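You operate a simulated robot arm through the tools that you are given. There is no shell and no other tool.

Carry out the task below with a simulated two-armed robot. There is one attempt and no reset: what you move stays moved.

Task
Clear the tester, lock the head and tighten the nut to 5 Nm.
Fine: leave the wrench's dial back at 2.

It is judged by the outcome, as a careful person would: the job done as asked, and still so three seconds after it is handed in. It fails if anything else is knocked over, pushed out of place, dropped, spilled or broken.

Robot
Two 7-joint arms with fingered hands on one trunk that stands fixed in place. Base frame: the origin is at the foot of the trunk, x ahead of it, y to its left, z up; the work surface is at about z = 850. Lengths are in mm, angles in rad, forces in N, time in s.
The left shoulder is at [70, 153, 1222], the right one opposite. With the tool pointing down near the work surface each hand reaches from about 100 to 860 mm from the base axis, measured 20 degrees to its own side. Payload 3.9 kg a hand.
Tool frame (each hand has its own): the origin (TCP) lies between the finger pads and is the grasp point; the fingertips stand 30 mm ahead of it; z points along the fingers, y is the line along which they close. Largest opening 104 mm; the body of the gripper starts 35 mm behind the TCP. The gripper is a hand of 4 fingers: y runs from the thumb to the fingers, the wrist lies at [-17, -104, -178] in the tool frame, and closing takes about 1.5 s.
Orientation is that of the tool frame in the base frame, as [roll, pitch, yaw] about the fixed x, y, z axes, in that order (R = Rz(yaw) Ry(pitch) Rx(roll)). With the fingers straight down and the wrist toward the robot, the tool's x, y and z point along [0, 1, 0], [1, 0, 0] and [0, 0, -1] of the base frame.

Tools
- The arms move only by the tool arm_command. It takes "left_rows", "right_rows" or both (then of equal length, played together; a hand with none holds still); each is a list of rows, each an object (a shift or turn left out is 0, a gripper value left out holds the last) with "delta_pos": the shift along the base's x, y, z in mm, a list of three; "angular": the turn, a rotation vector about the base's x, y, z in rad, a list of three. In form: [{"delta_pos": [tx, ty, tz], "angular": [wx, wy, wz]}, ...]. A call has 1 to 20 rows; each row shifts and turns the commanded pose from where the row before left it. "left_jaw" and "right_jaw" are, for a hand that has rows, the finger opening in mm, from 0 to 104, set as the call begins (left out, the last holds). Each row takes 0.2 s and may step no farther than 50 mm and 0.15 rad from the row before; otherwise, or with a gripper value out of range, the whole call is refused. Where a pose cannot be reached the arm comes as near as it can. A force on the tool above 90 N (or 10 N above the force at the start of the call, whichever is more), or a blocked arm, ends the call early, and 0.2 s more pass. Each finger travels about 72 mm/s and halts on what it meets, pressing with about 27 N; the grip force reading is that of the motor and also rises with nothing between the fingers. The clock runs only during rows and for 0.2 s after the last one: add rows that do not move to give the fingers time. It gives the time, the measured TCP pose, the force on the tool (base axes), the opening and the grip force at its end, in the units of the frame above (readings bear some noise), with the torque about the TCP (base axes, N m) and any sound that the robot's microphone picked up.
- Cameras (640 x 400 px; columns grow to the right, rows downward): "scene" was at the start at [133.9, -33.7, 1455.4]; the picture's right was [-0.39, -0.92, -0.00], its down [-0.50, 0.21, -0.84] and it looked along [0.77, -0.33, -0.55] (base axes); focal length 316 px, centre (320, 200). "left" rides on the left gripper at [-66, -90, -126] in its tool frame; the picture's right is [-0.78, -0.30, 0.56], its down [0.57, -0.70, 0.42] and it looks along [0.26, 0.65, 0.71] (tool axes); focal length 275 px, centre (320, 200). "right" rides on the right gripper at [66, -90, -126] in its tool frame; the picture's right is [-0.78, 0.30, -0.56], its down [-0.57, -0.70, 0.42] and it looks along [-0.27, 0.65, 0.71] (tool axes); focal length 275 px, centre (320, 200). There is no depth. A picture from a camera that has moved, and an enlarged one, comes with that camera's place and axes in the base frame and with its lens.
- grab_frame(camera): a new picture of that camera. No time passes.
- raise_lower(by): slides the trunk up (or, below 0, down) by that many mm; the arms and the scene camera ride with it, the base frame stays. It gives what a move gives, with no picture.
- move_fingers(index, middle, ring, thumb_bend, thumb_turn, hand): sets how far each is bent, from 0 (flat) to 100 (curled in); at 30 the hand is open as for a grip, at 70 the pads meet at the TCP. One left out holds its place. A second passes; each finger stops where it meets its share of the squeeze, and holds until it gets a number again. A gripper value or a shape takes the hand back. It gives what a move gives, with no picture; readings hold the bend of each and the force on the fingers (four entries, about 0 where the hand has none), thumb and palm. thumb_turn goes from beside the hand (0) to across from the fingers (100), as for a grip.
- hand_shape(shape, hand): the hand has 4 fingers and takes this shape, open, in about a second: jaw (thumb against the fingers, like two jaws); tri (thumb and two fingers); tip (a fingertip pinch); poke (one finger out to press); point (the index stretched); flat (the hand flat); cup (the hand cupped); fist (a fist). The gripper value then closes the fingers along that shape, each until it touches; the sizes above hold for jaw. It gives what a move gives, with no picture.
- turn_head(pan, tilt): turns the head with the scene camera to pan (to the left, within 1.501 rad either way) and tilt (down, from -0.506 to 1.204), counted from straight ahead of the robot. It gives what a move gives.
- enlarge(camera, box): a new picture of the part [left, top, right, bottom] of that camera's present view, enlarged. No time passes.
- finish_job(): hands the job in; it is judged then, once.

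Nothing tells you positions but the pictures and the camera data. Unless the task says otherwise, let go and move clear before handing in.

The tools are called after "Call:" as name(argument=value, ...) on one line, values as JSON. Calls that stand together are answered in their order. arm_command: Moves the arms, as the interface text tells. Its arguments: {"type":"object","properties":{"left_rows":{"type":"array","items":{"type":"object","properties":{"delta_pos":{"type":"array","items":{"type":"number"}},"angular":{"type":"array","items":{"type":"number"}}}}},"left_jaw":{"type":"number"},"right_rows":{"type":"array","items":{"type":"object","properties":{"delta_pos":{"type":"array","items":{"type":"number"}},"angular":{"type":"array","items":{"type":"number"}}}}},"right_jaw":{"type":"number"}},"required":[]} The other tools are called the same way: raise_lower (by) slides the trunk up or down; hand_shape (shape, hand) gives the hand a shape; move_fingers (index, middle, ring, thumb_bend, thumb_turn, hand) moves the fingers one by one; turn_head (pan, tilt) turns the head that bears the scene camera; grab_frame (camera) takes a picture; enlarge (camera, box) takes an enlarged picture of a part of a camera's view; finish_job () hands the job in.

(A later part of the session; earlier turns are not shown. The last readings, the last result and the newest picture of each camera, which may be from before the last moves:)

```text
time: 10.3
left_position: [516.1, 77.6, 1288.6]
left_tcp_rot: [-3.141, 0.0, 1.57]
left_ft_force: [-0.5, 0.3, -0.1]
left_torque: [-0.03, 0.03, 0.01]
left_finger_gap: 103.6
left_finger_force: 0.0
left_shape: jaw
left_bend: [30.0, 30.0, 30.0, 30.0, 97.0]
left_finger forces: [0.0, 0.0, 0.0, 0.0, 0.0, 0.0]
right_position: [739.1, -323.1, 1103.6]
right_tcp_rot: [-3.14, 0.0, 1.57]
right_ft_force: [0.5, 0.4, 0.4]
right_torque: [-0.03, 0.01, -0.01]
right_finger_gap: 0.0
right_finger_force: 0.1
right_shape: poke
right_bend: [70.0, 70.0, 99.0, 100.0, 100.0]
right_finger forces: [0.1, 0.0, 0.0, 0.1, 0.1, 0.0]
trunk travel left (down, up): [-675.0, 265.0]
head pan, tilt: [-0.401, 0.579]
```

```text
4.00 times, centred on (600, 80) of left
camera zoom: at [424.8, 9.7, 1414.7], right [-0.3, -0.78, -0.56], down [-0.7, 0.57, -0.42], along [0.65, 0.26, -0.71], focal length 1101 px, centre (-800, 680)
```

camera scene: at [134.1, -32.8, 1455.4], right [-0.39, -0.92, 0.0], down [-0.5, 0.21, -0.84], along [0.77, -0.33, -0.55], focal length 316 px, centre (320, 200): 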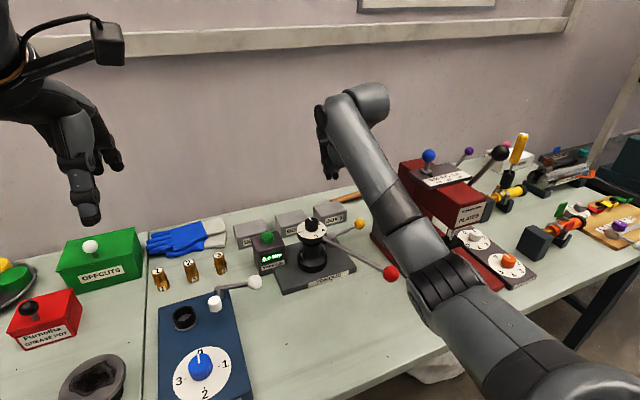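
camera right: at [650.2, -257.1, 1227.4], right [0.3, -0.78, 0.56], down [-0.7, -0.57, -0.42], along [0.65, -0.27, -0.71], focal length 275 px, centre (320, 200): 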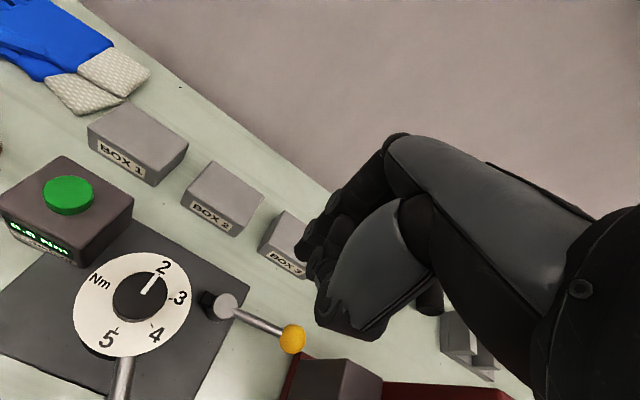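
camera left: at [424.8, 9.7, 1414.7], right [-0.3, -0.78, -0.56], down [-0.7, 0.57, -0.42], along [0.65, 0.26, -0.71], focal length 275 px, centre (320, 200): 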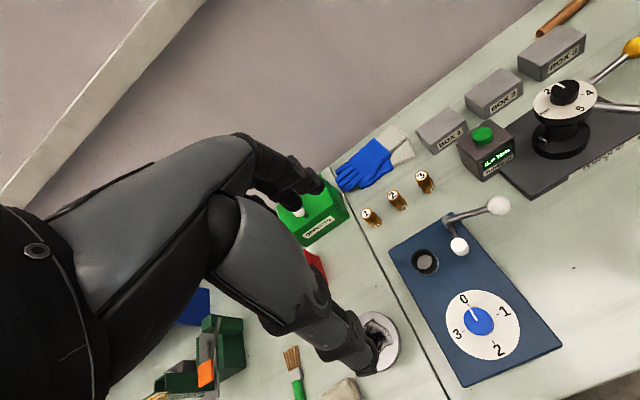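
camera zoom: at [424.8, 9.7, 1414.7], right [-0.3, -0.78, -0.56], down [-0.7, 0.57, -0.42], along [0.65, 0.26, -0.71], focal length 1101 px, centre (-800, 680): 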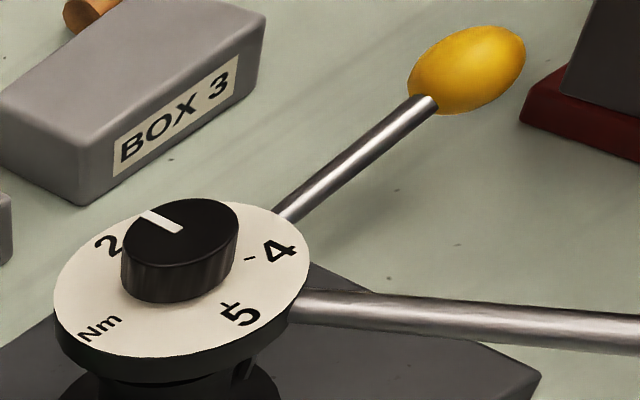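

The dial pointer sits exactly at 2 (pointing +x), with 3, 4 and 5 at 60° steps clockwise, so 5 points back toward the robot. The lock lever points -y from its pivot at about (737, -325), and its cam nose should swing toward the head. I'll raise the trunk a little so the forearm clears the wrench, then approach the lever.

Call:
raise_lower(by=80)

Call:
move_fingers(hand="right", middle=100)

Call:
grab_frame(camera="scene")

Call:
grab_frame(camera="right")

```text
time: 11.5
left_position: [514.1, 76.3, 1368.4]
left_tcp_rot: [3.141, 0.0, 1.572]
left_ft_force: [0.7, -0.3, -0.6]
left_torque: [0.0, -0.01, 0.01]
left_finger_gap: 103.7
left_finger_force: 0.1
left_shape: jaw
left_bend: [30.0, 30.0, 30.0, 30.0, 97.0]
left_finger forces: [0.1, 0.0, 0.1, 0.0, 0.0, 0.1]
right_position: [740.5, -323.9, 1184.0]
right_tcp_rot: [-3.141, 0.0, 1.572]
right_ft_force: [-0.4, 0.3, 0.3]
right_torque: [0.02, 0.02, 0.0]
right_finger_gap: 0.0
right_finger_force: 0.0
right_shape: poke
right_bend: [70.0, 70.0, 99.0, 100.0, 100.0]
right_finger forces: [0.1, 0.1, 0.0, 0.1, 0.0, 0.1]
trunk travel left (down, up): [-755.0, 185.0]
head pan, tilt: [-0.401, 0.579]
```

```text
time: 12.5
left_position: [515.3, 76.0, 1368.5]
left_tcp_rot: [-3.141, 0.001, 1.571]
left_ft_force: [0.5, 0.5, -0.1]
left_torque: [0.01, -0.04, 0.02]
left_finger_gap: 103.5
left_finger_force: 0.1
left_shape: jaw
left_bend: [30.0, 30.0, 30.0, 30.0, 97.0]
left_finger forces: [0.0, 0.1, 0.0, 0.0, 0.0, 0.0]
right_position: [739.5, -324.2, 1183.2]
right_tcp_rot: [3.141, -0.001, 1.571]
right_ft_force: [-0.3, -0.3, -0.1]
right_torque: [0.01, -0.03, 0.0]
right_finger_gap: 29.1
right_finger_force: 0.1
right_shape: fingers
right_bend: [70.0, 100.0, 99.0, 100.0, 100.0]
right_finger forces: [0.0, 0.0, 0.1, 0.0, 0.0, 0.0]
trunk travel left (down, up): [-755.0, 185.0]
head pan, tilt: [-0.401, 0.579]
```

```text
taken
camera scene: at [133.9, -33.6, 1535.4], right [-0.39, -0.92, 0.0], down [-0.5, 0.21, -0.84], along [0.77, -0.33, -0.55], focal length 316 px, centre (320, 200)
```

scene: 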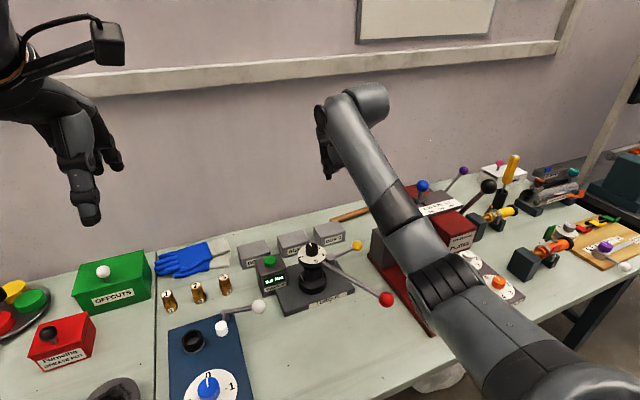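

```text
taken
camera right: at [650.1, -257.2, 1307.5], right [0.3, -0.78, 0.56], down [-0.7, -0.57, -0.42], along [0.65, -0.27, -0.71], focal length 275 px, centre (320, 200)
```

right: 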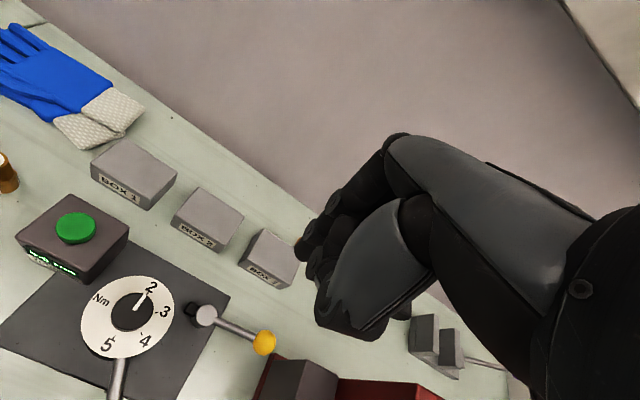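

I'll move to the near side (-x) of the lever rod and descend partway, then check.

Call:
arm_command(right_rows=[{"delta_pos": [-20, -30, 0]}, {"delta_pos": [-20, -30, -10]}, {"delta_pos": [0, 0, -40]}, {"delta_pos": [0, 0, -45]}, {"delta_pos": [0, 0, -45]}, {"delta_pos": [0, 0, -45]}, {"delta_pos": [0, 0, -35]}, {}])

Call:
grab_frame(camera="scene")

Call:
grab_frame(camera="right")

Call:
enlarge(camera="scene", box=[280, 180, 440, 320])

```text
time: 14.3
left_position: [514.8, 76.0, 1368.3]
left_tcp_rot: [3.141, 0.0, 1.567]
left_ft_force: [0.3, 0.5, 1.0]
left_torque: [-0.01, 0.01, 0.01]
left_finger_gap: 103.6
left_finger_force: 0.0
left_shape: jaw
left_bend: [30.0, 30.0, 30.0, 30.0, 97.0]
left_finger forces: [0.1, 0.1, 0.0, 0.0, 0.0, 0.0]
right_position: [700.5, -384.2, 961.3]
right_tcp_rot: [3.141, 0.001, 1.57]
right_ft_force: [-0.3, 0.2, -0.6]
right_torque: [-0.03, -0.01, 0.0]
right_finger_gap: 28.8
right_finger_force: 0.0
right_shape: fingers
right_bend: [70.0, 100.0, 99.0, 100.0, 100.0]
right_finger forces: [0.0, 0.0, 0.0, 0.0, 0.0, 0.1]
trunk travel left (down, up): [-755.0, 185.0]
head pan, tilt: [-0.401, 0.579]
```

```text
taken
camera scene: at [133.6, -33.8, 1535.4], right [-0.39, -0.92, 0.0], down [-0.5, 0.21, -0.84], along [0.77, -0.33, -0.55], focal length 316 px, centre (320, 200)
```

scene: 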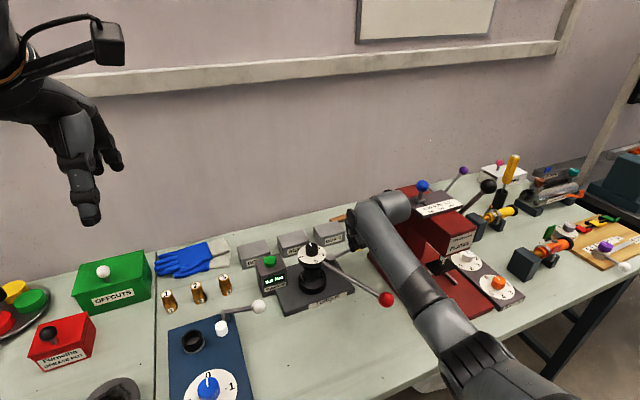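

```text
taken
camera right: at [610.9, -317.1, 1084.8], right [0.3, -0.78, 0.56], down [-0.7, -0.57, -0.42], along [0.65, -0.27, -0.71], focal length 275 px, centre (320, 200)
```

right: 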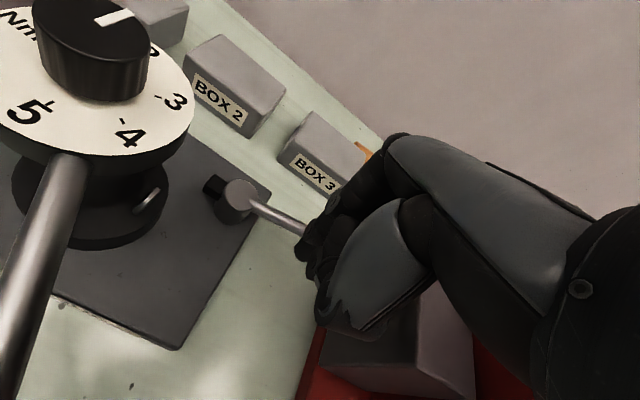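

```text
2.86 times, centred on (360, 250) of scene
camera zoom: at [133.6, -33.8, 1535.4], right [-0.39, -0.92, 0.0], down [-0.5, 0.21, -0.84], along [0.77, -0.33, -0.55], focal length 903 px, centre (206, 57)
```

zoom: 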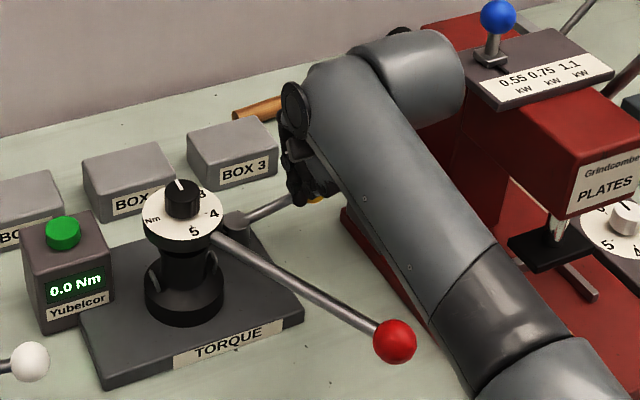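

Call:
enlarge(camera="scene", box=[325, 205, 389, 265])

Call:
enlarge(camera="right", box=[190, 150, 350, 270])

```text
6.67 times, centred on (357, 235) of scene
camera zoom: at [133.6, -33.8, 1535.4], right [-0.39, -0.92, 0.0], down [-0.5, 0.21, -0.84], along [0.77, -0.33, -0.55], focal length 2107 px, centre (73, -33)
```

zoom: 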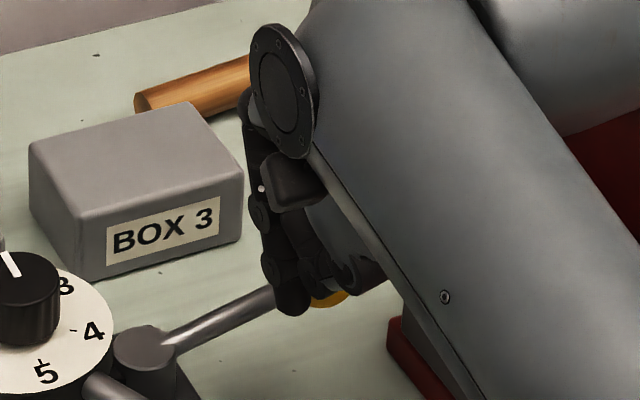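

```text
3.33 times, centred on (270, 210) of right
camera zoom: at [610.9, -317.1, 1084.8], right [0.3, -0.78, 0.56], down [-0.7, -0.57, -0.42], along [0.65, -0.27, -0.71], focal length 918 px, centre (487, 167)
```

zoom: 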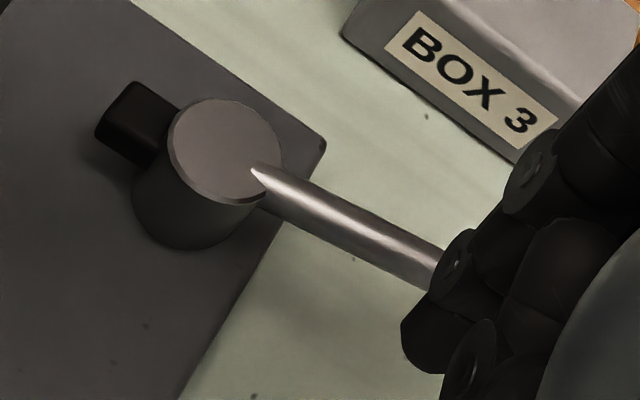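

The index tip is on the near side of the rod. I'll descend beside it.

Call:
arm_command(right_rows=[{"delta_pos": [0, 0, -15]}, {"delta_pos": [0, 0, -15]}, {"delta_pos": [0, 0, -12]}, {"delta_pos": [0, 0, -8]}, {}])

Call:
enlarge(camera="scene", box=[325, 205, 389, 265])

Call:
enlarge(camera="right", box=[190, 150, 350, 270])

```text
time: 15.5
left_position: [512.3, 75.9, 1370.7]
left_tcp_rot: [3.138, 0.0, 1.569]
left_ft_force: [-0.5, -1.1, 0.0]
left_torque: [0.02, 0.01, -0.01]
left_finger_gap: 103.6
left_finger_force: 0.0
left_shape: jaw
left_bend: [30.0, 30.0, 30.0, 30.0, 97.0]
left_finger forces: [0.0, 0.1, 0.1, 0.0, 0.0, 0.0]
right_position: [697.9, -384.5, 917.3]
right_tcp_rot: [3.134, 0.001, 1.569]
right_ft_force: [-6.0, -4.4, 15.4]
right_torque: [-0.4, -0.46, -0.27]
right_finger_gap: 28.9
right_finger_force: 7.6
right_shape: fingers
right_bend: [70.0, 100.0, 99.0, 100.0, 100.0]
right_finger forces: [0.0, 0.0, 16.1, 0.0, 0.0, 0.0]
trunk travel left (down, up): [-755.0, 185.0]
head pan, tilt: [-0.401, 0.579]
```

```text
6.67 times, centred on (357, 235) of scene
camera zoom: at [129.5, -33.4, 1536.0], right [-0.39, -0.92, 0.0], down [-0.5, 0.22, -0.84], along [0.77, -0.33, -0.55], focal length 2107 px, centre (73, -33)
```

zoom: 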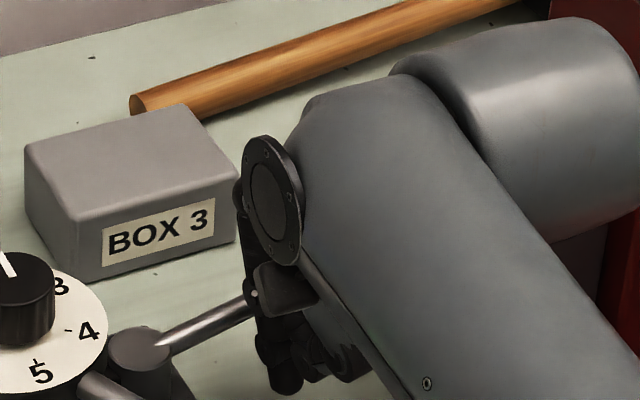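

```text
3.33 times, centred on (270, 210) of right
camera zoom: at [607.3, -317.5, 1040.8], right [0.29, -0.77, 0.56], down [-0.7, -0.57, -0.43], along [0.65, -0.27, -0.71], focal length 918 px, centre (487, 167)
```

zoom: 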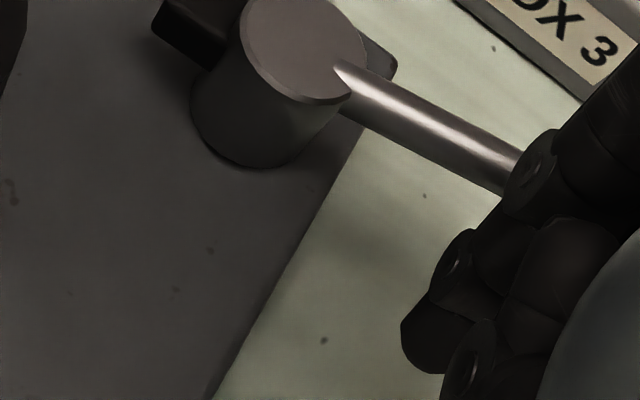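

The curled ring finger touched the yellow ball from above (about 16 N), so I'll lift back at once. Then I'll straighten the ring and middle fingers out of the way so only the index reaches down.

Call:
arm_command(right_rows=[{"delta_pos": [0, 0, 20]}, {"delta_pos": [0, 0, 40]}, {"delta_pos": [0, 0, 40]}, {}])

Call:
move_fingers(hand="right", middle=0, ring=0)

Call:
grab_frame(camera="scene")

Call:
enlarge(camera="scene", box=[280, 160, 440, 290])

Call:
grab_frame(camera="right")

```text
time: 16.5
left_position: [515.8, 75.4, 1368.0]
left_tcp_rot: [-3.141, -0.001, 1.572]
left_ft_force: [0.1, 0.0, -0.2]
left_torque: [0.02, 0.05, 0.0]
left_finger_gap: 103.7
left_finger_force: 0.0
left_shape: jaw
left_bend: [30.0, 30.0, 30.0, 30.0, 97.0]
left_finger forces: [0.1, 0.0, 0.0, 0.0, 0.0, 0.1]
right_position: [700.5, -384.0, 1015.8]
right_tcp_rot: [-3.14, 0.0, 1.57]
right_ft_force: [-0.1, -0.6, 0.4]
right_torque: [0.03, 0.01, 0.0]
right_finger_gap: 29.0
right_finger_force: 0.0
right_shape: fingers
right_bend: [70.0, 100.0, 99.0, 100.0, 100.0]
right_finger forces: [0.0, 0.0, 0.0, 0.0, 0.0, 0.0]
trunk travel left (down, up): [-755.0, 185.0]
head pan, tilt: [-0.401, 0.579]
```

```text
time: 17.5
left_position: [515.1, 74.7, 1367.3]
left_tcp_rot: [-3.142, 0.0, 1.57]
left_ft_force: [-0.1, 0.3, 0.3]
left_torque: [-0.01, 0.0, 0.01]
left_finger_gap: 103.7
left_finger_force: 0.2
left_shape: jaw
left_bend: [30.0, 30.0, 30.0, 30.0, 97.0]
left_finger forces: [0.1, 0.0, 0.0, 0.1, 0.0, 0.1]
right_position: [699.6, -385.2, 1016.4]
right_tcp_rot: [3.14, 0.0, 1.57]
right_ft_force: [0.0, -0.1, 0.4]
right_torque: [0.01, 0.02, -0.01]
right_finger_gap: 28.7
right_finger_force: 0.0
right_shape: fingers
right_bend: [70.0, 0.0, 0.0, 100.0, 100.0]
right_finger forces: [0.1, 0.0, 0.0, 0.0, 0.0, 0.1]
trunk travel left (down, up): [-755.0, 185.0]
head pan, tilt: [-0.401, 0.579]
```

```text
taken
camera scene: at [133.9, -33.5, 1535.4], right [-0.39, -0.92, 0.0], down [-0.5, 0.21, -0.84], along [0.77, -0.33, -0.55], focal length 316 px, centre (320, 200)
```

scene: 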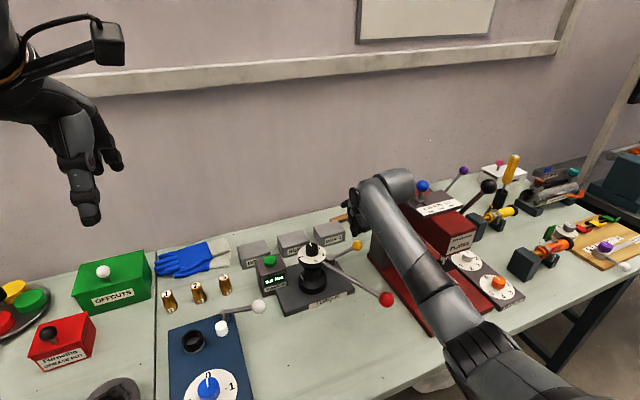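

```text
3.08 times, centred on (360, 225) of scene
camera zoom: at [133.9, -33.5, 1535.4], right [-0.39, -0.92, 0.0], down [-0.5, 0.21, -0.84], along [0.77, -0.33, -0.55], focal length 972 px, centre (197, 123)
```

zoom: 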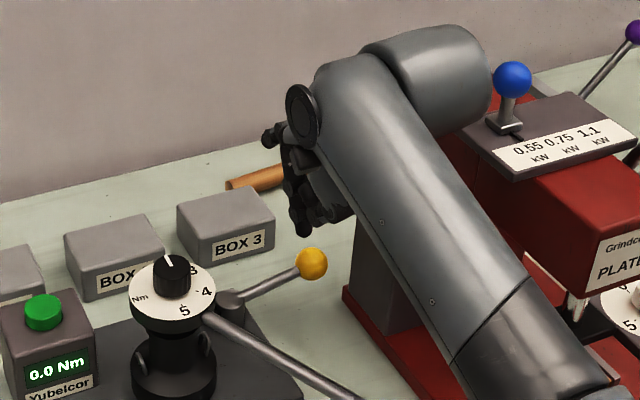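

```text
taken
camera right: at [610.1, -318.4, 1139.6], right [0.3, -0.78, 0.56], down [-0.7, -0.57, -0.42], along [0.65, -0.27, -0.71], focal length 275 px, centre (320, 200)
```

right: 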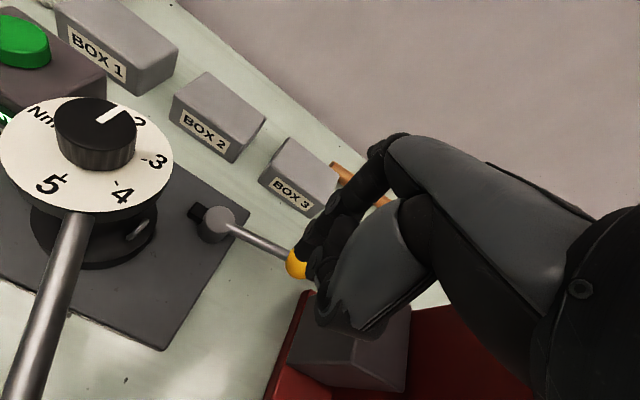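

Call:
enlarge(camera="right", box=[240, 220, 440, 400])

Call:
enlarge(camera="scene", box=[330, 210, 430, 310])

```text
2.22 times, centred on (340, 310) of right
camera zoom: at [610.1, -318.4, 1139.6], right [0.3, -0.78, 0.56], down [-0.7, -0.57, -0.42], along [0.65, -0.27, -0.71], focal length 612 px, centre (276, -44)
```

zoom: 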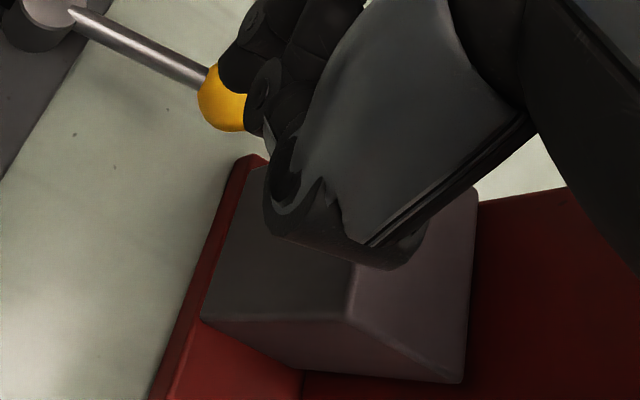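

```text
4.00 times, centred on (380, 260) of scene
camera zoom: at [133.9, -33.5, 1535.4], right [-0.39, -0.92, 0.0], down [-0.5, 0.21, -0.84], along [0.77, -0.33, -0.55], focal length 1264 px, centre (80, -40)
```

zoom: 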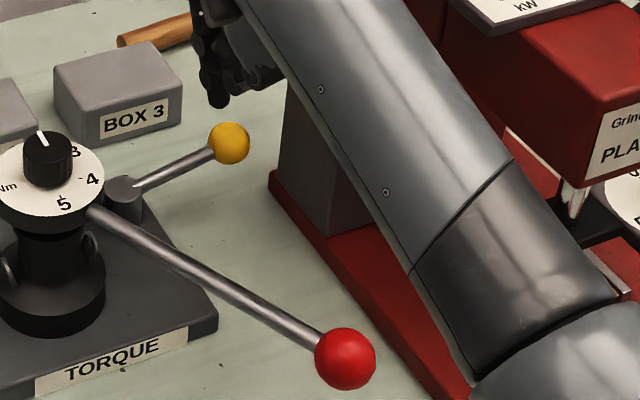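

The grey press block's face is at y≈-454 and its top at z≈964, so I'll stay clear of it. Only the index now points down; I'll descend again beside the rod in steps.

Call:
arm_command(right_rows=[{"delta_pos": [0, 2, -25]}, {"delta_pos": [0, 2, -25]}, {"delta_pos": [0, 0, -20]}, {"delta_pos": [0, 0, -10]}, {}])

Call:
arm_command(right_rows=[{"delta_pos": [0, 0, -6]}, {"delta_pos": [0, 0, -6]}, {"delta_pos": [0, 0, -6]}, {"delta_pos": [0, 0, -6]}, {}])

Call:
enlarge(camera="scene", box=[325, 205, 389, 265])

Call:
enlarge(camera="right", box=[190, 120, 350, 270])

```text
time: 18.7
left_position: [515.4, 75.6, 1367.9]
left_tcp_rot: [-3.142, 0.0, 1.57]
left_ft_force: [-1.1, -0.4, -0.6]
left_torque: [-0.02, 0.0, -0.03]
left_finger_gap: 103.6
left_finger_force: 0.1
left_shape: jaw
left_bend: [30.0, 30.0, 30.0, 30.0, 97.0]
left_finger forces: [0.1, 0.0, 0.0, 0.0, 0.0, 0.0]
right_position: [700.4, -378.9, 933.2]
right_tcp_rot: [-3.139, 0.0, 1.57]
right_ft_force: [0.5, 1.3, 0.2]
right_torque: [-0.02, 0.0, 0.01]
right_finger_gap: 28.7
right_finger_force: 0.1
right_shape: fingers
right_bend: [70.0, 0.0, 0.0, 100.0, 100.0]
right_finger forces: [0.0, 0.0, 0.0, 0.0, 0.0, 0.0]
trunk travel left (down, up): [-755.0, 185.0]
head pan, tilt: [-0.401, 0.579]
```

```text
time: 19.9
left_position: [515.1, 75.3, 1367.2]
left_tcp_rot: [-3.141, -0.001, 1.571]
left_ft_force: [-0.5, -1.0, -0.8]
left_torque: [0.01, 0.0, 0.0]
left_finger_gap: 103.7
left_finger_force: 0.0
left_shape: jaw
left_bend: [30.0, 30.0, 30.0, 30.0, 97.0]
left_finger forces: [0.1, 0.0, 0.0, 0.0, 0.0, 0.1]
right_position: [702.9, -379.9, 909.0]
right_tcp_rot: [3.141, 0.0, 1.571]
right_ft_force: [-0.2, 0.1, -0.6]
right_torque: [0.01, 0.0, 0.01]
right_finger_gap: 28.9
right_finger_force: 0.1
right_shape: fingers
right_bend: [70.0, 0.0, 0.0, 100.0, 100.0]
right_finger forces: [0.1, 0.0, 0.0, 0.0, 0.0, 0.0]
trunk travel left (down, up): [-755.0, 185.0]
head pan, tilt: [-0.401, 0.579]
```

```text
6.67 times, centred on (357, 235) of scene
camera zoom: at [133.9, -33.5, 1535.4], right [-0.39, -0.92, 0.0], down [-0.5, 0.21, -0.84], along [0.77, -0.33, -0.55], focal length 2107 px, centre (73, -33)
```

zoom: 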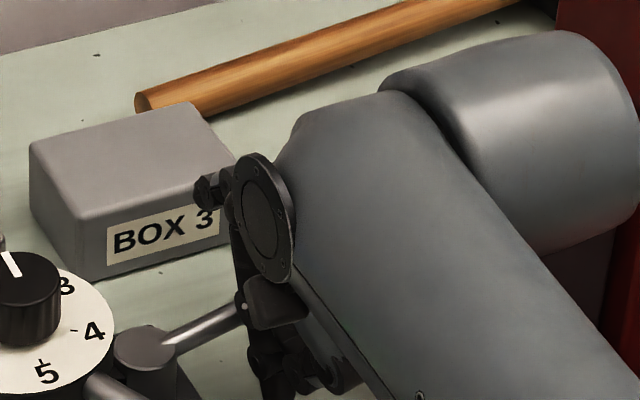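

```text
2.67 times, centred on (270, 195) of right
camera zoom: at [611.3, -313.3, 1033.4], right [0.3, -0.78, 0.56], down [-0.7, -0.57, -0.42], along [0.65, -0.27, -0.71], focal length 734 px, centre (453, 213)
```

zoom: 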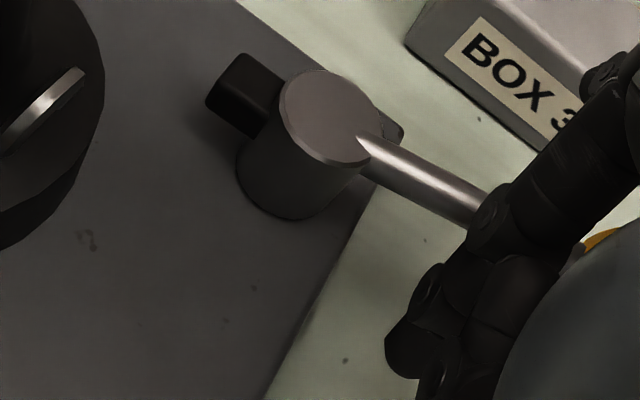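

No contact yet; the index is on the near side of the rod. I'll push gently toward +x in small steps.

Call:
arm_command(right_rows=[{"delta_pos": [5, 0, 0]}, {"delta_pos": [5, 0, 0]}, {"delta_pos": [5, 0, 0]}, {}])

Call:
arm_command(right_rows=[{"delta_pos": [3, 0, 0]}, {"delta_pos": [3, 0, 0]}, {"delta_pos": [3, 0, 0]}, {}])

Call:
enlarge(camera="right", box=[190, 120, 350, 270])

```text
time: 20.9
left_position: [513.8, 75.7, 1366.7]
left_tcp_rot: [3.141, 0.0, 1.568]
left_ft_force: [0.1, 0.4, -0.1]
left_torque: [-0.01, -0.01, 0.0]
left_finger_gap: 103.5
left_finger_force: 0.1
left_shape: jaw
left_bend: [30.0, 30.0, 30.0, 30.0, 97.0]
left_finger forces: [0.0, 0.0, 0.1, 0.0, 0.0, 0.1]
right_position: [713.8, -379.5, 910.4]
right_tcp_rot: [3.141, 0.001, 1.571]
right_ft_force: [-2.8, 0.4, 1.0]
right_torque: [-0.04, 0.02, 0.05]
right_finger_gap: 27.7
right_finger_force: 1.8
right_shape: fingers
right_bend: [70.0, 0.0, 0.0, 100.0, 100.0]
right_finger forces: [3.6, 0.1, 0.1, 0.0, 0.0, 0.0]
trunk travel left (down, up): [-755.0, 185.0]
head pan, tilt: [-0.401, 0.579]
```

```text
time: 21.9
left_position: [510.6, 76.1, 1369.6]
left_tcp_rot: [3.136, -0.001, 1.573]
left_ft_force: [0.3, 0.8, 0.3]
left_torque: [0.01, 0.01, 0.02]
left_finger_gap: 103.8
left_finger_force: 0.1
left_shape: jaw
left_bend: [30.0, 30.0, 30.0, 30.0, 97.0]
left_finger forces: [0.1, 0.0, 0.0, 0.0, 0.0, 0.0]
right_position: [721.0, -380.6, 911.3]
right_tcp_rot: [3.141, 0.001, 1.572]
right_ft_force: [-17.4, 0.0, 3.0]
right_torque: [0.0, 0.0, 0.08]
right_finger_gap: 24.7
right_finger_force: 8.9
right_shape: fingers
right_bend: [70.0, 0.0, 0.0, 100.0, 100.0]
right_finger forces: [17.9, 0.0, 0.0, 0.0, 0.0, 0.1]
trunk travel left (down, up): [-755.0, 185.0]
head pan, tilt: [-0.401, 0.579]
```

```text
2.67 times, centred on (270, 195) of right
camera zoom: at [630.8, -313.5, 1035.0], right [0.29, -0.78, 0.56], down [-0.7, -0.57, -0.42], along [0.65, -0.27, -0.71], focal length 734 px, centre (453, 213)
```

zoom: 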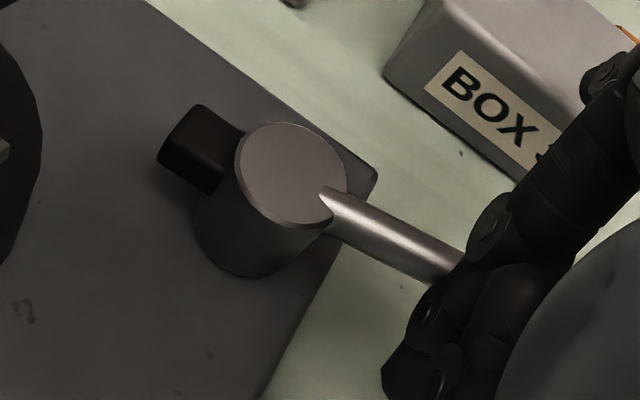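

The lever resists toward +x (17 N without motion), so that's likely its stop. I'll back off, go over to the far side and try the other direction.

Call:
arm_command(right_rows=[{"delta_pos": [-12, 0, 0]}, {"delta_pos": [-8, 0, 10]}, {"delta_pos": [0, 0, 30]}, {"delta_pos": [0, 0, 35]}, {}])

Call:
grab_frame(camera="right")

Call:
enlarge(camera="scene", box=[280, 200, 440, 300])

```text
time: 23.1
left_position: [514.5, 75.4, 1368.2]
left_tcp_rot: [3.14, 0.001, 1.572]
left_ft_force: [0.1, -0.9, -0.2]
left_torque: [0.03, 0.02, 0.02]
left_finger_gap: 103.6
left_finger_force: 0.0
left_shape: jaw
left_bend: [30.0, 30.0, 30.0, 30.0, 97.0]
left_finger forces: [0.0, 0.0, 0.0, 0.1, 0.0, 0.1]
right_position: [705.6, -378.6, 983.7]
right_tcp_rot: [-3.141, 0.001, 1.57]
right_ft_force: [-0.2, -0.4, 0.0]
right_torque: [-0.03, -0.01, -0.01]
right_finger_gap: 28.8
right_finger_force: 0.0
right_shape: fingers
right_bend: [70.0, 0.0, 0.0, 100.0, 100.0]
right_finger forces: [0.1, 0.0, 0.0, 0.1, 0.0, 0.0]
trunk travel left (down, up): [-755.0, 185.0]
head pan, tilt: [-0.401, 0.579]
```

```text
taken
camera right: at [616.2, -313.4, 1107.8], right [0.3, -0.78, 0.56], down [-0.7, -0.57, -0.42], along [0.65, -0.26, -0.71], focal length 275 px, centre (320, 200)
```

right: 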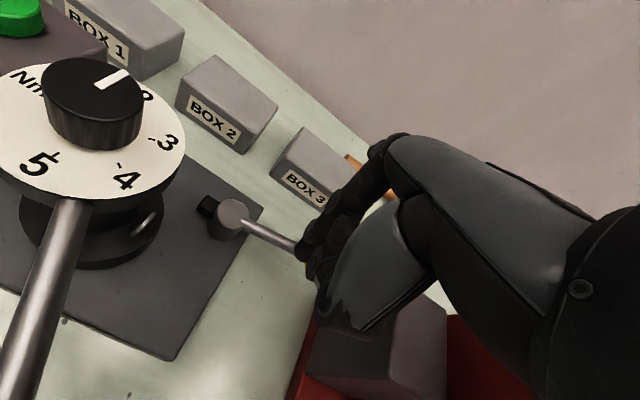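

```text
4.00 times, centred on (360, 250) of scene
camera zoom: at [133.9, -33.8, 1535.4], right [-0.39, -0.92, 0.0], down [-0.5, 0.21, -0.84], along [0.77, -0.33, -0.55], focal length 1264 px, centre (160, 0)
```

zoom: 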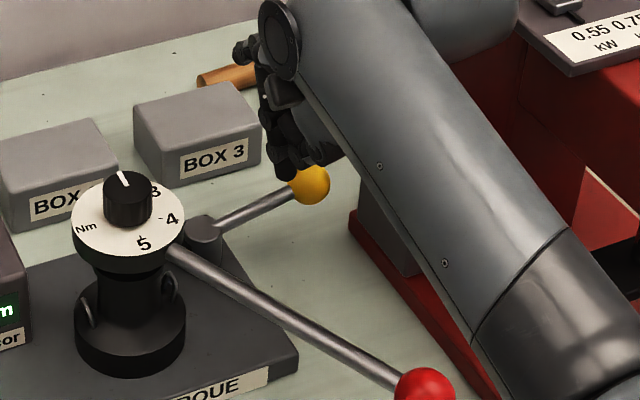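

Call:
arm_command(right_rows=[{"delta_pos": [10, 0, 40]}, {"delta_pos": [20, 0, 30]}, {"delta_pos": [32, 0, 0]}, {}])

Call:
raise_lower(by=-60)

Call:
grab_frame(camera="right")

Call:
enlarge(camera="scene", box=[280, 180, 440, 280])

```text
time: 24.1
left_position: [514.7, 74.9, 1368.6]
left_tcp_rot: [-3.141, -0.001, 1.571]
left_ft_force: [-0.2, -0.8, 0.1]
left_torque: [-0.01, -0.03, 0.02]
left_finger_gap: 103.9
left_finger_force: 0.0
left_shape: jaw
left_bend: [30.0, 30.0, 30.0, 30.0, 97.0]
left_finger forces: [0.0, 0.0, 0.0, 0.0, 0.0, 0.1]
right_position: [765.4, -379.5, 1053.9]
right_tcp_rot: [3.141, 0.0, 1.573]
right_ft_force: [0.0, -0.7, 0.1]
right_torque: [0.04, -0.02, -0.03]
right_finger_gap: 28.8
right_finger_force: 0.0
right_shape: fingers
right_bend: [70.0, 0.0, 0.0, 100.0, 100.0]
right_finger forces: [0.0, 0.0, 0.0, 0.0, 0.1, 0.0]
trunk travel left (down, up): [-755.0, 185.0]
head pan, tilt: [-0.401, 0.579]
```

```text
time: 25.1
left_position: [514.4, 75.4, 1308.9]
left_tcp_rot: [-3.141, 0.0, 1.571]
left_ft_force: [0.2, 0.0, 0.1]
left_torque: [0.04, -0.01, 0.03]
left_finger_gap: 103.6
left_finger_force: 0.1
left_shape: jaw
left_bend: [30.0, 30.0, 30.0, 30.0, 97.0]
left_finger forces: [0.0, 0.0, 0.0, 0.0, 0.0, 0.1]
right_position: [765.6, -378.9, 993.8]
right_tcp_rot: [-3.141, 0.0, 1.57]
right_ft_force: [-0.9, -0.2, -0.1]
right_torque: [-0.04, -0.02, 0.01]
right_finger_gap: 28.6
right_finger_force: 0.1
right_shape: fingers
right_bend: [70.0, 0.0, 0.0, 100.0, 100.0]
right_finger forces: [0.0, 0.0, 0.0, 0.1, 0.0, 0.1]
trunk travel left (down, up): [-695.0, 245.0]
head pan, tilt: [-0.401, 0.579]
```

```text
taken
camera right: at [675.5, -313.0, 1118.3], right [0.3, -0.78, 0.56], down [-0.7, -0.57, -0.42], along [0.65, -0.27, -0.71], focal length 275 px, centre (320, 200)
```

right: 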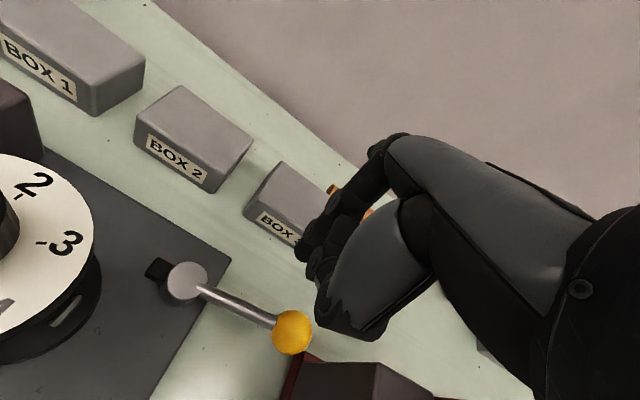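

```text
4.00 times, centred on (360, 230) of scene
camera zoom: at [133.9, -33.4, 1475.4], right [-0.39, -0.92, 0.0], down [-0.5, 0.21, -0.84], along [0.77, -0.33, -0.55], focal length 1264 px, centre (160, 80)
```

zoom: 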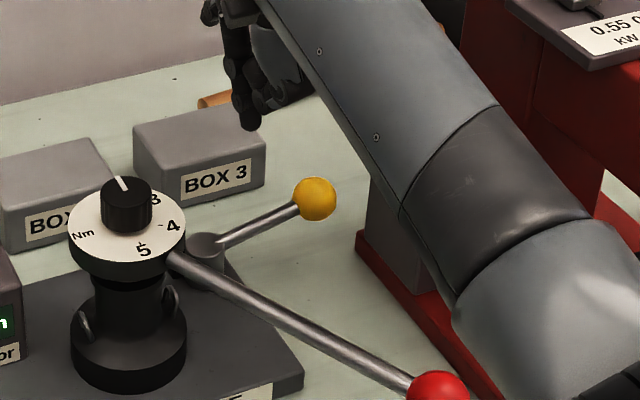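

The lever still points exactly -y. I'll descend on its far side.

Call:
arm_command(right_rows=[{"delta_pos": [2, 0, -20]}, {"delta_pos": [0, 0, -20]}, {"delta_pos": [0, 0, -15]}, {}])

Call:
arm_command(right_rows=[{"delta_pos": [0, 0, -8]}, {"delta_pos": [0, 0, -8]}, {"delta_pos": [0, 0, -8]}, {}])

Call:
enlarge(camera="right", box=[160, 180, 400, 400])

Call:
enlarge(camera="scene", box=[280, 180, 440, 280])

```text
time: 26.1
left_position: [514.9, 75.4, 1307.9]
left_tcp_rot: [3.14, 0.0, 1.572]
left_ft_force: [-0.5, 0.2, 0.4]
left_torque: [0.01, -0.01, 0.01]
left_finger_gap: 104.0
left_finger_force: 0.1
left_shape: jaw
left_bend: [30.0, 30.0, 30.0, 30.0, 97.0]
left_finger forces: [0.0, 0.1, 0.1, 0.0, 0.0, 0.0]
right_position: [768.8, -380.1, 940.3]
right_tcp_rot: [-3.141, -0.001, 1.57]
right_ft_force: [-0.4, 1.0, 0.4]
right_torque: [0.01, 0.0, -0.03]
right_finger_gap: 28.6
right_finger_force: 0.0
right_shape: fingers
right_bend: [70.0, 0.0, 0.0, 100.0, 100.0]
right_finger forces: [0.1, 0.0, 0.0, 0.0, 0.1, 0.0]
trunk travel left (down, up): [-695.0, 245.0]
head pan, tilt: [-0.401, 0.579]
```

```text
time: 27.1
left_position: [515.5, 75.0, 1307.8]
left_tcp_rot: [-3.14, -0.001, 1.571]
left_ft_force: [0.1, -0.2, -0.1]
left_torque: [-0.02, 0.0, 0.03]
left_finger_gap: 103.7
left_finger_force: 0.0
left_shape: jaw
left_bend: [30.0, 30.0, 30.0, 30.0, 97.0]
left_finger forces: [0.1, 0.0, 0.0, 0.0, 0.1, 0.1]
right_position: [767.4, -379.0, 914.8]
right_tcp_rot: [-3.141, 0.0, 1.572]
right_ft_force: [-1.0, 0.2, 0.5]
right_torque: [-0.02, 0.0, 0.01]
right_finger_gap: 28.9
right_finger_force: 0.1
right_shape: fingers
right_bend: [70.0, 0.0, 0.0, 100.0, 100.0]
right_finger forces: [0.1, 0.1, 0.0, 0.1, 0.1, 0.0]
trunk travel left (down, up): [-695.0, 245.0]
head pan, tilt: [-0.401, 0.579]
```

```text
1.82 times, centred on (280, 290) of right
camera zoom: at [677.2, -313.1, 1039.7], right [0.3, -0.78, 0.56], down [-0.7, -0.57, -0.42], along [0.65, -0.27, -0.71], focal length 500 px, centre (393, 36)
```

zoom: 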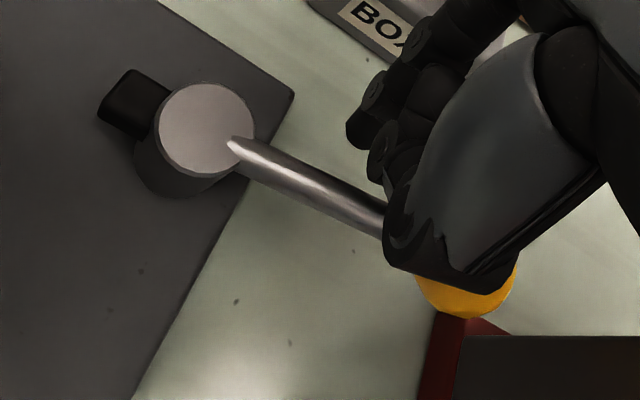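

```text
4.00 times, centred on (360, 230) of scene
camera zoom: at [134.0, -33.5, 1475.4], right [-0.39, -0.92, 0.0], down [-0.5, 0.21, -0.84], along [0.77, -0.33, -0.55], focal length 1264 px, centre (160, 80)
```

zoom: 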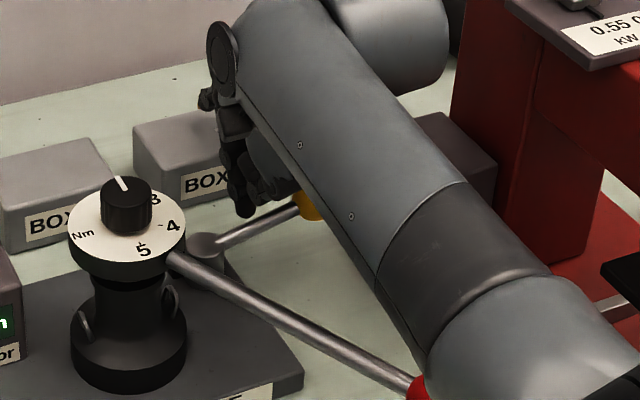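

No contact yet. Now I'll push gently toward -x against the rod.

Call:
arm_command(right_rows=[{"delta_pos": [-6, 0, 0]}, {"delta_pos": [-6, 0, 0]}, {"delta_pos": [-5, 0, 0]}, {}])

Call:
arm_command(right_rows=[{"delta_pos": [-3, 0, 0]}, {"delta_pos": [-3, 0, 0]}, {"delta_pos": [-3, 0, 0]}, {}])

Call:
enlarge(camera="right", box=[160, 180, 400, 400])

```text
time: 28.1
left_position: [515.1, 75.5, 1307.5]
left_tcp_rot: [-3.141, 0.001, 1.571]
left_ft_force: [1.7, 0.3, -0.2]
left_torque: [0.02, 0.02, -0.01]
left_finger_gap: 103.5
left_finger_force: 0.1
left_shape: jaw
left_bend: [30.0, 30.0, 30.0, 30.0, 97.0]
left_finger forces: [0.0, 0.1, 0.0, 0.0, 0.1, 0.1]
right_position: [749.2, -377.7, 916.7]
right_tcp_rot: [-3.14, 0.0, 1.572]
right_ft_force: [-0.6, -0.1, -0.6]
right_torque: [0.02, 0.05, 0.0]
right_finger_gap: 29.0
right_finger_force: 0.1
right_shape: fingers
right_bend: [70.0, 0.0, 0.0, 100.0, 100.0]
right_finger forces: [0.1, 0.0, 0.0, 0.1, 0.1, 0.1]
trunk travel left (down, up): [-695.0, 245.0]
head pan, tilt: [-0.401, 0.579]
```

```text
time: 29.1
left_position: [514.5, 75.1, 1308.8]
left_tcp_rot: [-3.14, 0.001, 1.572]
left_ft_force: [0.0, 0.0, -0.7]
left_torque: [0.01, 0.02, -0.04]
left_finger_gap: 103.3
left_finger_force: 0.2
left_shape: jaw
left_bend: [30.0, 30.0, 30.0, 30.0, 97.0]
left_finger forces: [0.1, 0.0, 0.0, 0.0, 0.0, 0.1]
right_position: [741.0, -379.1, 916.1]
right_tcp_rot: [3.141, -0.001, 1.572]
right_ft_force: [0.8, -0.1, 0.6]
right_torque: [-0.03, 0.01, -0.01]
right_finger_gap: 28.8
right_finger_force: 0.8
right_shape: fingers
right_bend: [70.0, 0.0, 0.0, 100.0, 100.0]
right_finger forces: [0.9, 0.1, 0.0, 0.1, 0.1, 0.0]
trunk travel left (down, up): [-695.0, 245.0]
head pan, tilt: [-0.401, 0.579]
```

```text
1.82 times, centred on (280, 290) of right
camera zoom: at [651.7, -312.9, 1039.5], right [0.3, -0.78, 0.56], down [-0.7, -0.57, -0.42], along [0.65, -0.27, -0.71], focal length 500 px, centre (393, 36)
```

zoom: 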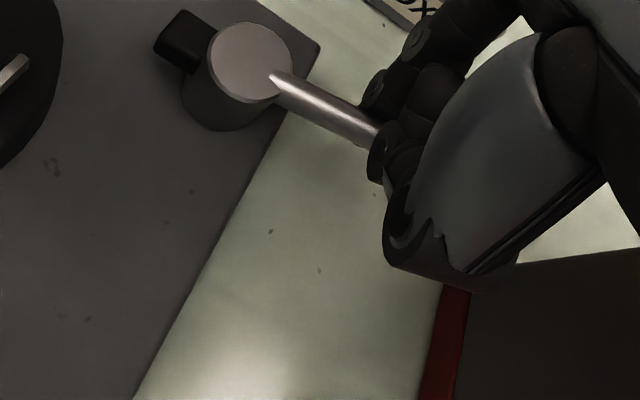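

Light contact at x=741. Pushing a little further.

Call:
arm_command(right_rows=[{"delta_pos": [-3, 0, 0]}, {"delta_pos": [-3, 0, 0]}, {"delta_pos": [-3, 0, 0]}, {}])

Call:
enlarge(camera="right", box=[160, 180, 400, 400])

```text
time: 30.1
left_position: [515.8, 76.3, 1307.5]
left_tcp_rot: [-3.141, -0.001, 1.572]
left_ft_force: [0.7, -0.7, 0.3]
left_torque: [0.02, 0.01, 0.01]
left_finger_gap: 103.7
left_finger_force: 0.1
left_shape: jaw
left_bend: [30.0, 30.0, 30.0, 30.0, 97.0]
left_finger forces: [0.0, 0.0, 0.1, 0.0, 0.0, 0.1]
right_position: [731.6, -379.8, 915.8]
right_tcp_rot: [-3.139, 0.0, 1.571]
right_ft_force: [0.6, -0.1, 0.3]
right_torque: [0.02, 0.01, 0.0]
right_finger_gap: 29.3
right_finger_force: 0.3
right_shape: fingers
right_bend: [70.0, 0.0, 0.0, 100.0, 100.0]
right_finger forces: [0.5, 0.1, 0.0, 0.1, 0.0, 0.0]
trunk travel left (down, up): [-695.0, 245.0]
head pan, tilt: [-0.401, 0.579]
```

```text
1.82 times, centred on (280, 290) of right
camera zoom: at [642.3, -313.0, 1039.0], right [0.3, -0.78, 0.56], down [-0.7, -0.57, -0.42], along [0.65, -0.27, -0.71], focal length 500 px, centre (393, 36)
```

zoom: 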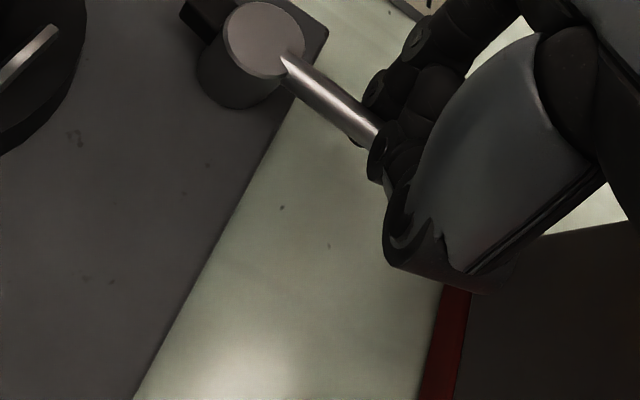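

The lever swings freely this way (under 1 N). I'll continue along its arc toward the robot, watching for a stop or click.

Call:
arm_command(right_rows=[{"delta_pos": [-4.5, 0.5, 0]}, {"delta_pos": [-4.5, 0.5, 0]}, {"delta_pos": [-4.5, 1, 0]}, {}])

Call:
arm_command(right_rows=[{"delta_pos": [-4, 1, 0]}, {"delta_pos": [-4, 1, 0]}, {"delta_pos": [-4, 1, 0]}, {}])

Call:
enlarge(camera="right", box=[160, 120, 400, 340])

Call:
enlarge(camera="scene", box=[280, 180, 440, 280])

```text
time: 31.1
left_position: [514.7, 75.7, 1307.0]
left_tcp_rot: [3.142, 0.0, 1.571]
left_ft_force: [-0.1, 0.8, 0.5]
left_torque: [0.0, -0.02, -0.03]
left_finger_gap: 103.6
left_finger_force: 0.0
left_shape: jaw
left_bend: [30.0, 30.0, 30.0, 30.0, 97.0]
left_finger forces: [0.0, 0.1, 0.1, 0.1, 0.0, 0.1]
right_position: [720.7, -377.5, 914.1]
right_tcp_rot: [3.141, 0.0, 1.572]
right_ft_force: [0.3, -0.6, -0.2]
right_torque: [-0.01, 0.0, 0.0]
right_finger_gap: 29.3
right_finger_force: 0.8
right_shape: fingers
right_bend: [70.0, 0.0, 0.0, 100.0, 100.0]
right_finger forces: [0.5, 0.0, 0.1, 0.0, 0.0, 0.1]
trunk travel left (down, up): [-695.0, 245.0]
head pan, tilt: [-0.401, 0.579]
```

```text
time: 32.1
left_position: [515.7, 76.4, 1308.5]
left_tcp_rot: [-3.141, 0.0, 1.57]
left_ft_force: [0.2, 0.4, -0.3]
left_torque: [0.01, -0.01, 0.02]
left_finger_gap: 103.6
left_finger_force: 0.1
left_shape: jaw
left_bend: [30.0, 30.0, 30.0, 30.0, 97.0]
left_finger forces: [0.0, 0.0, 0.0, 0.0, 0.0, 0.0]
right_position: [709.1, -372.1, 915.8]
right_tcp_rot: [3.141, 0.001, 1.569]
right_ft_force: [5.6, 2.0, 1.2]
right_torque: [-0.07, -0.01, -0.18]
right_finger_gap: 30.8
right_finger_force: 6.4
right_shape: fingers
right_bend: [70.0, 0.0, 0.0, 100.0, 99.0]
right_finger forces: [6.4, 0.1, 0.0, 0.0, 6.7, 0.0]
trunk travel left (down, up): [-695.0, 245.0]
head pan, tilt: [-0.401, 0.579]
```

```text
1.82 times, centred on (280, 230) of right
camera zoom: at [618.1, -306.6, 1039.2], right [0.3, -0.78, 0.56], down [-0.7, -0.57, -0.42], along [0.65, -0.26, -0.71], focal length 500 px, centre (393, 146)
```

zoom: 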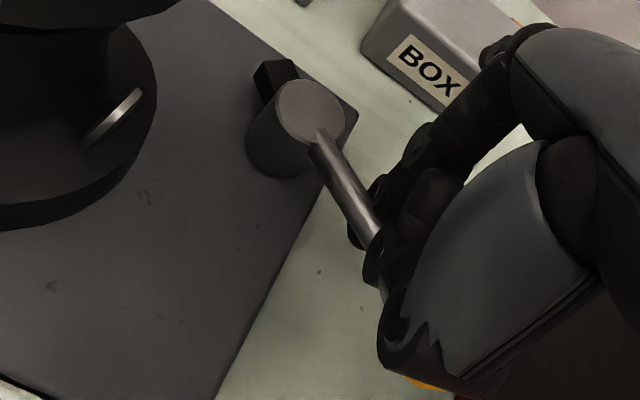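

```text
4.00 times, centred on (360, 230) of scene
camera zoom: at [135.1, -32.8, 1475.4], right [-0.39, -0.92, 0.0], down [-0.51, 0.21, -0.84], along [0.77, -0.33, -0.55], focal length 1264 px, centre (160, 80)
```

zoom: 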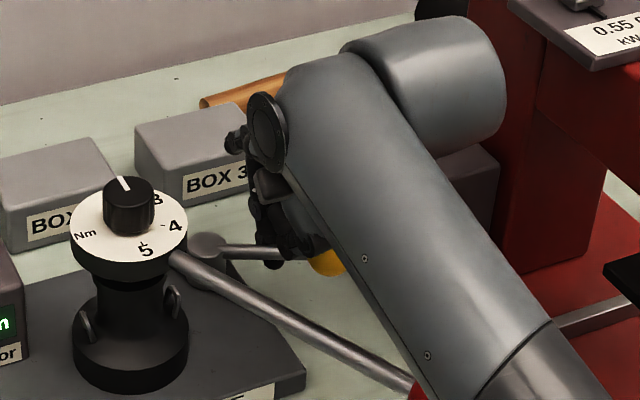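

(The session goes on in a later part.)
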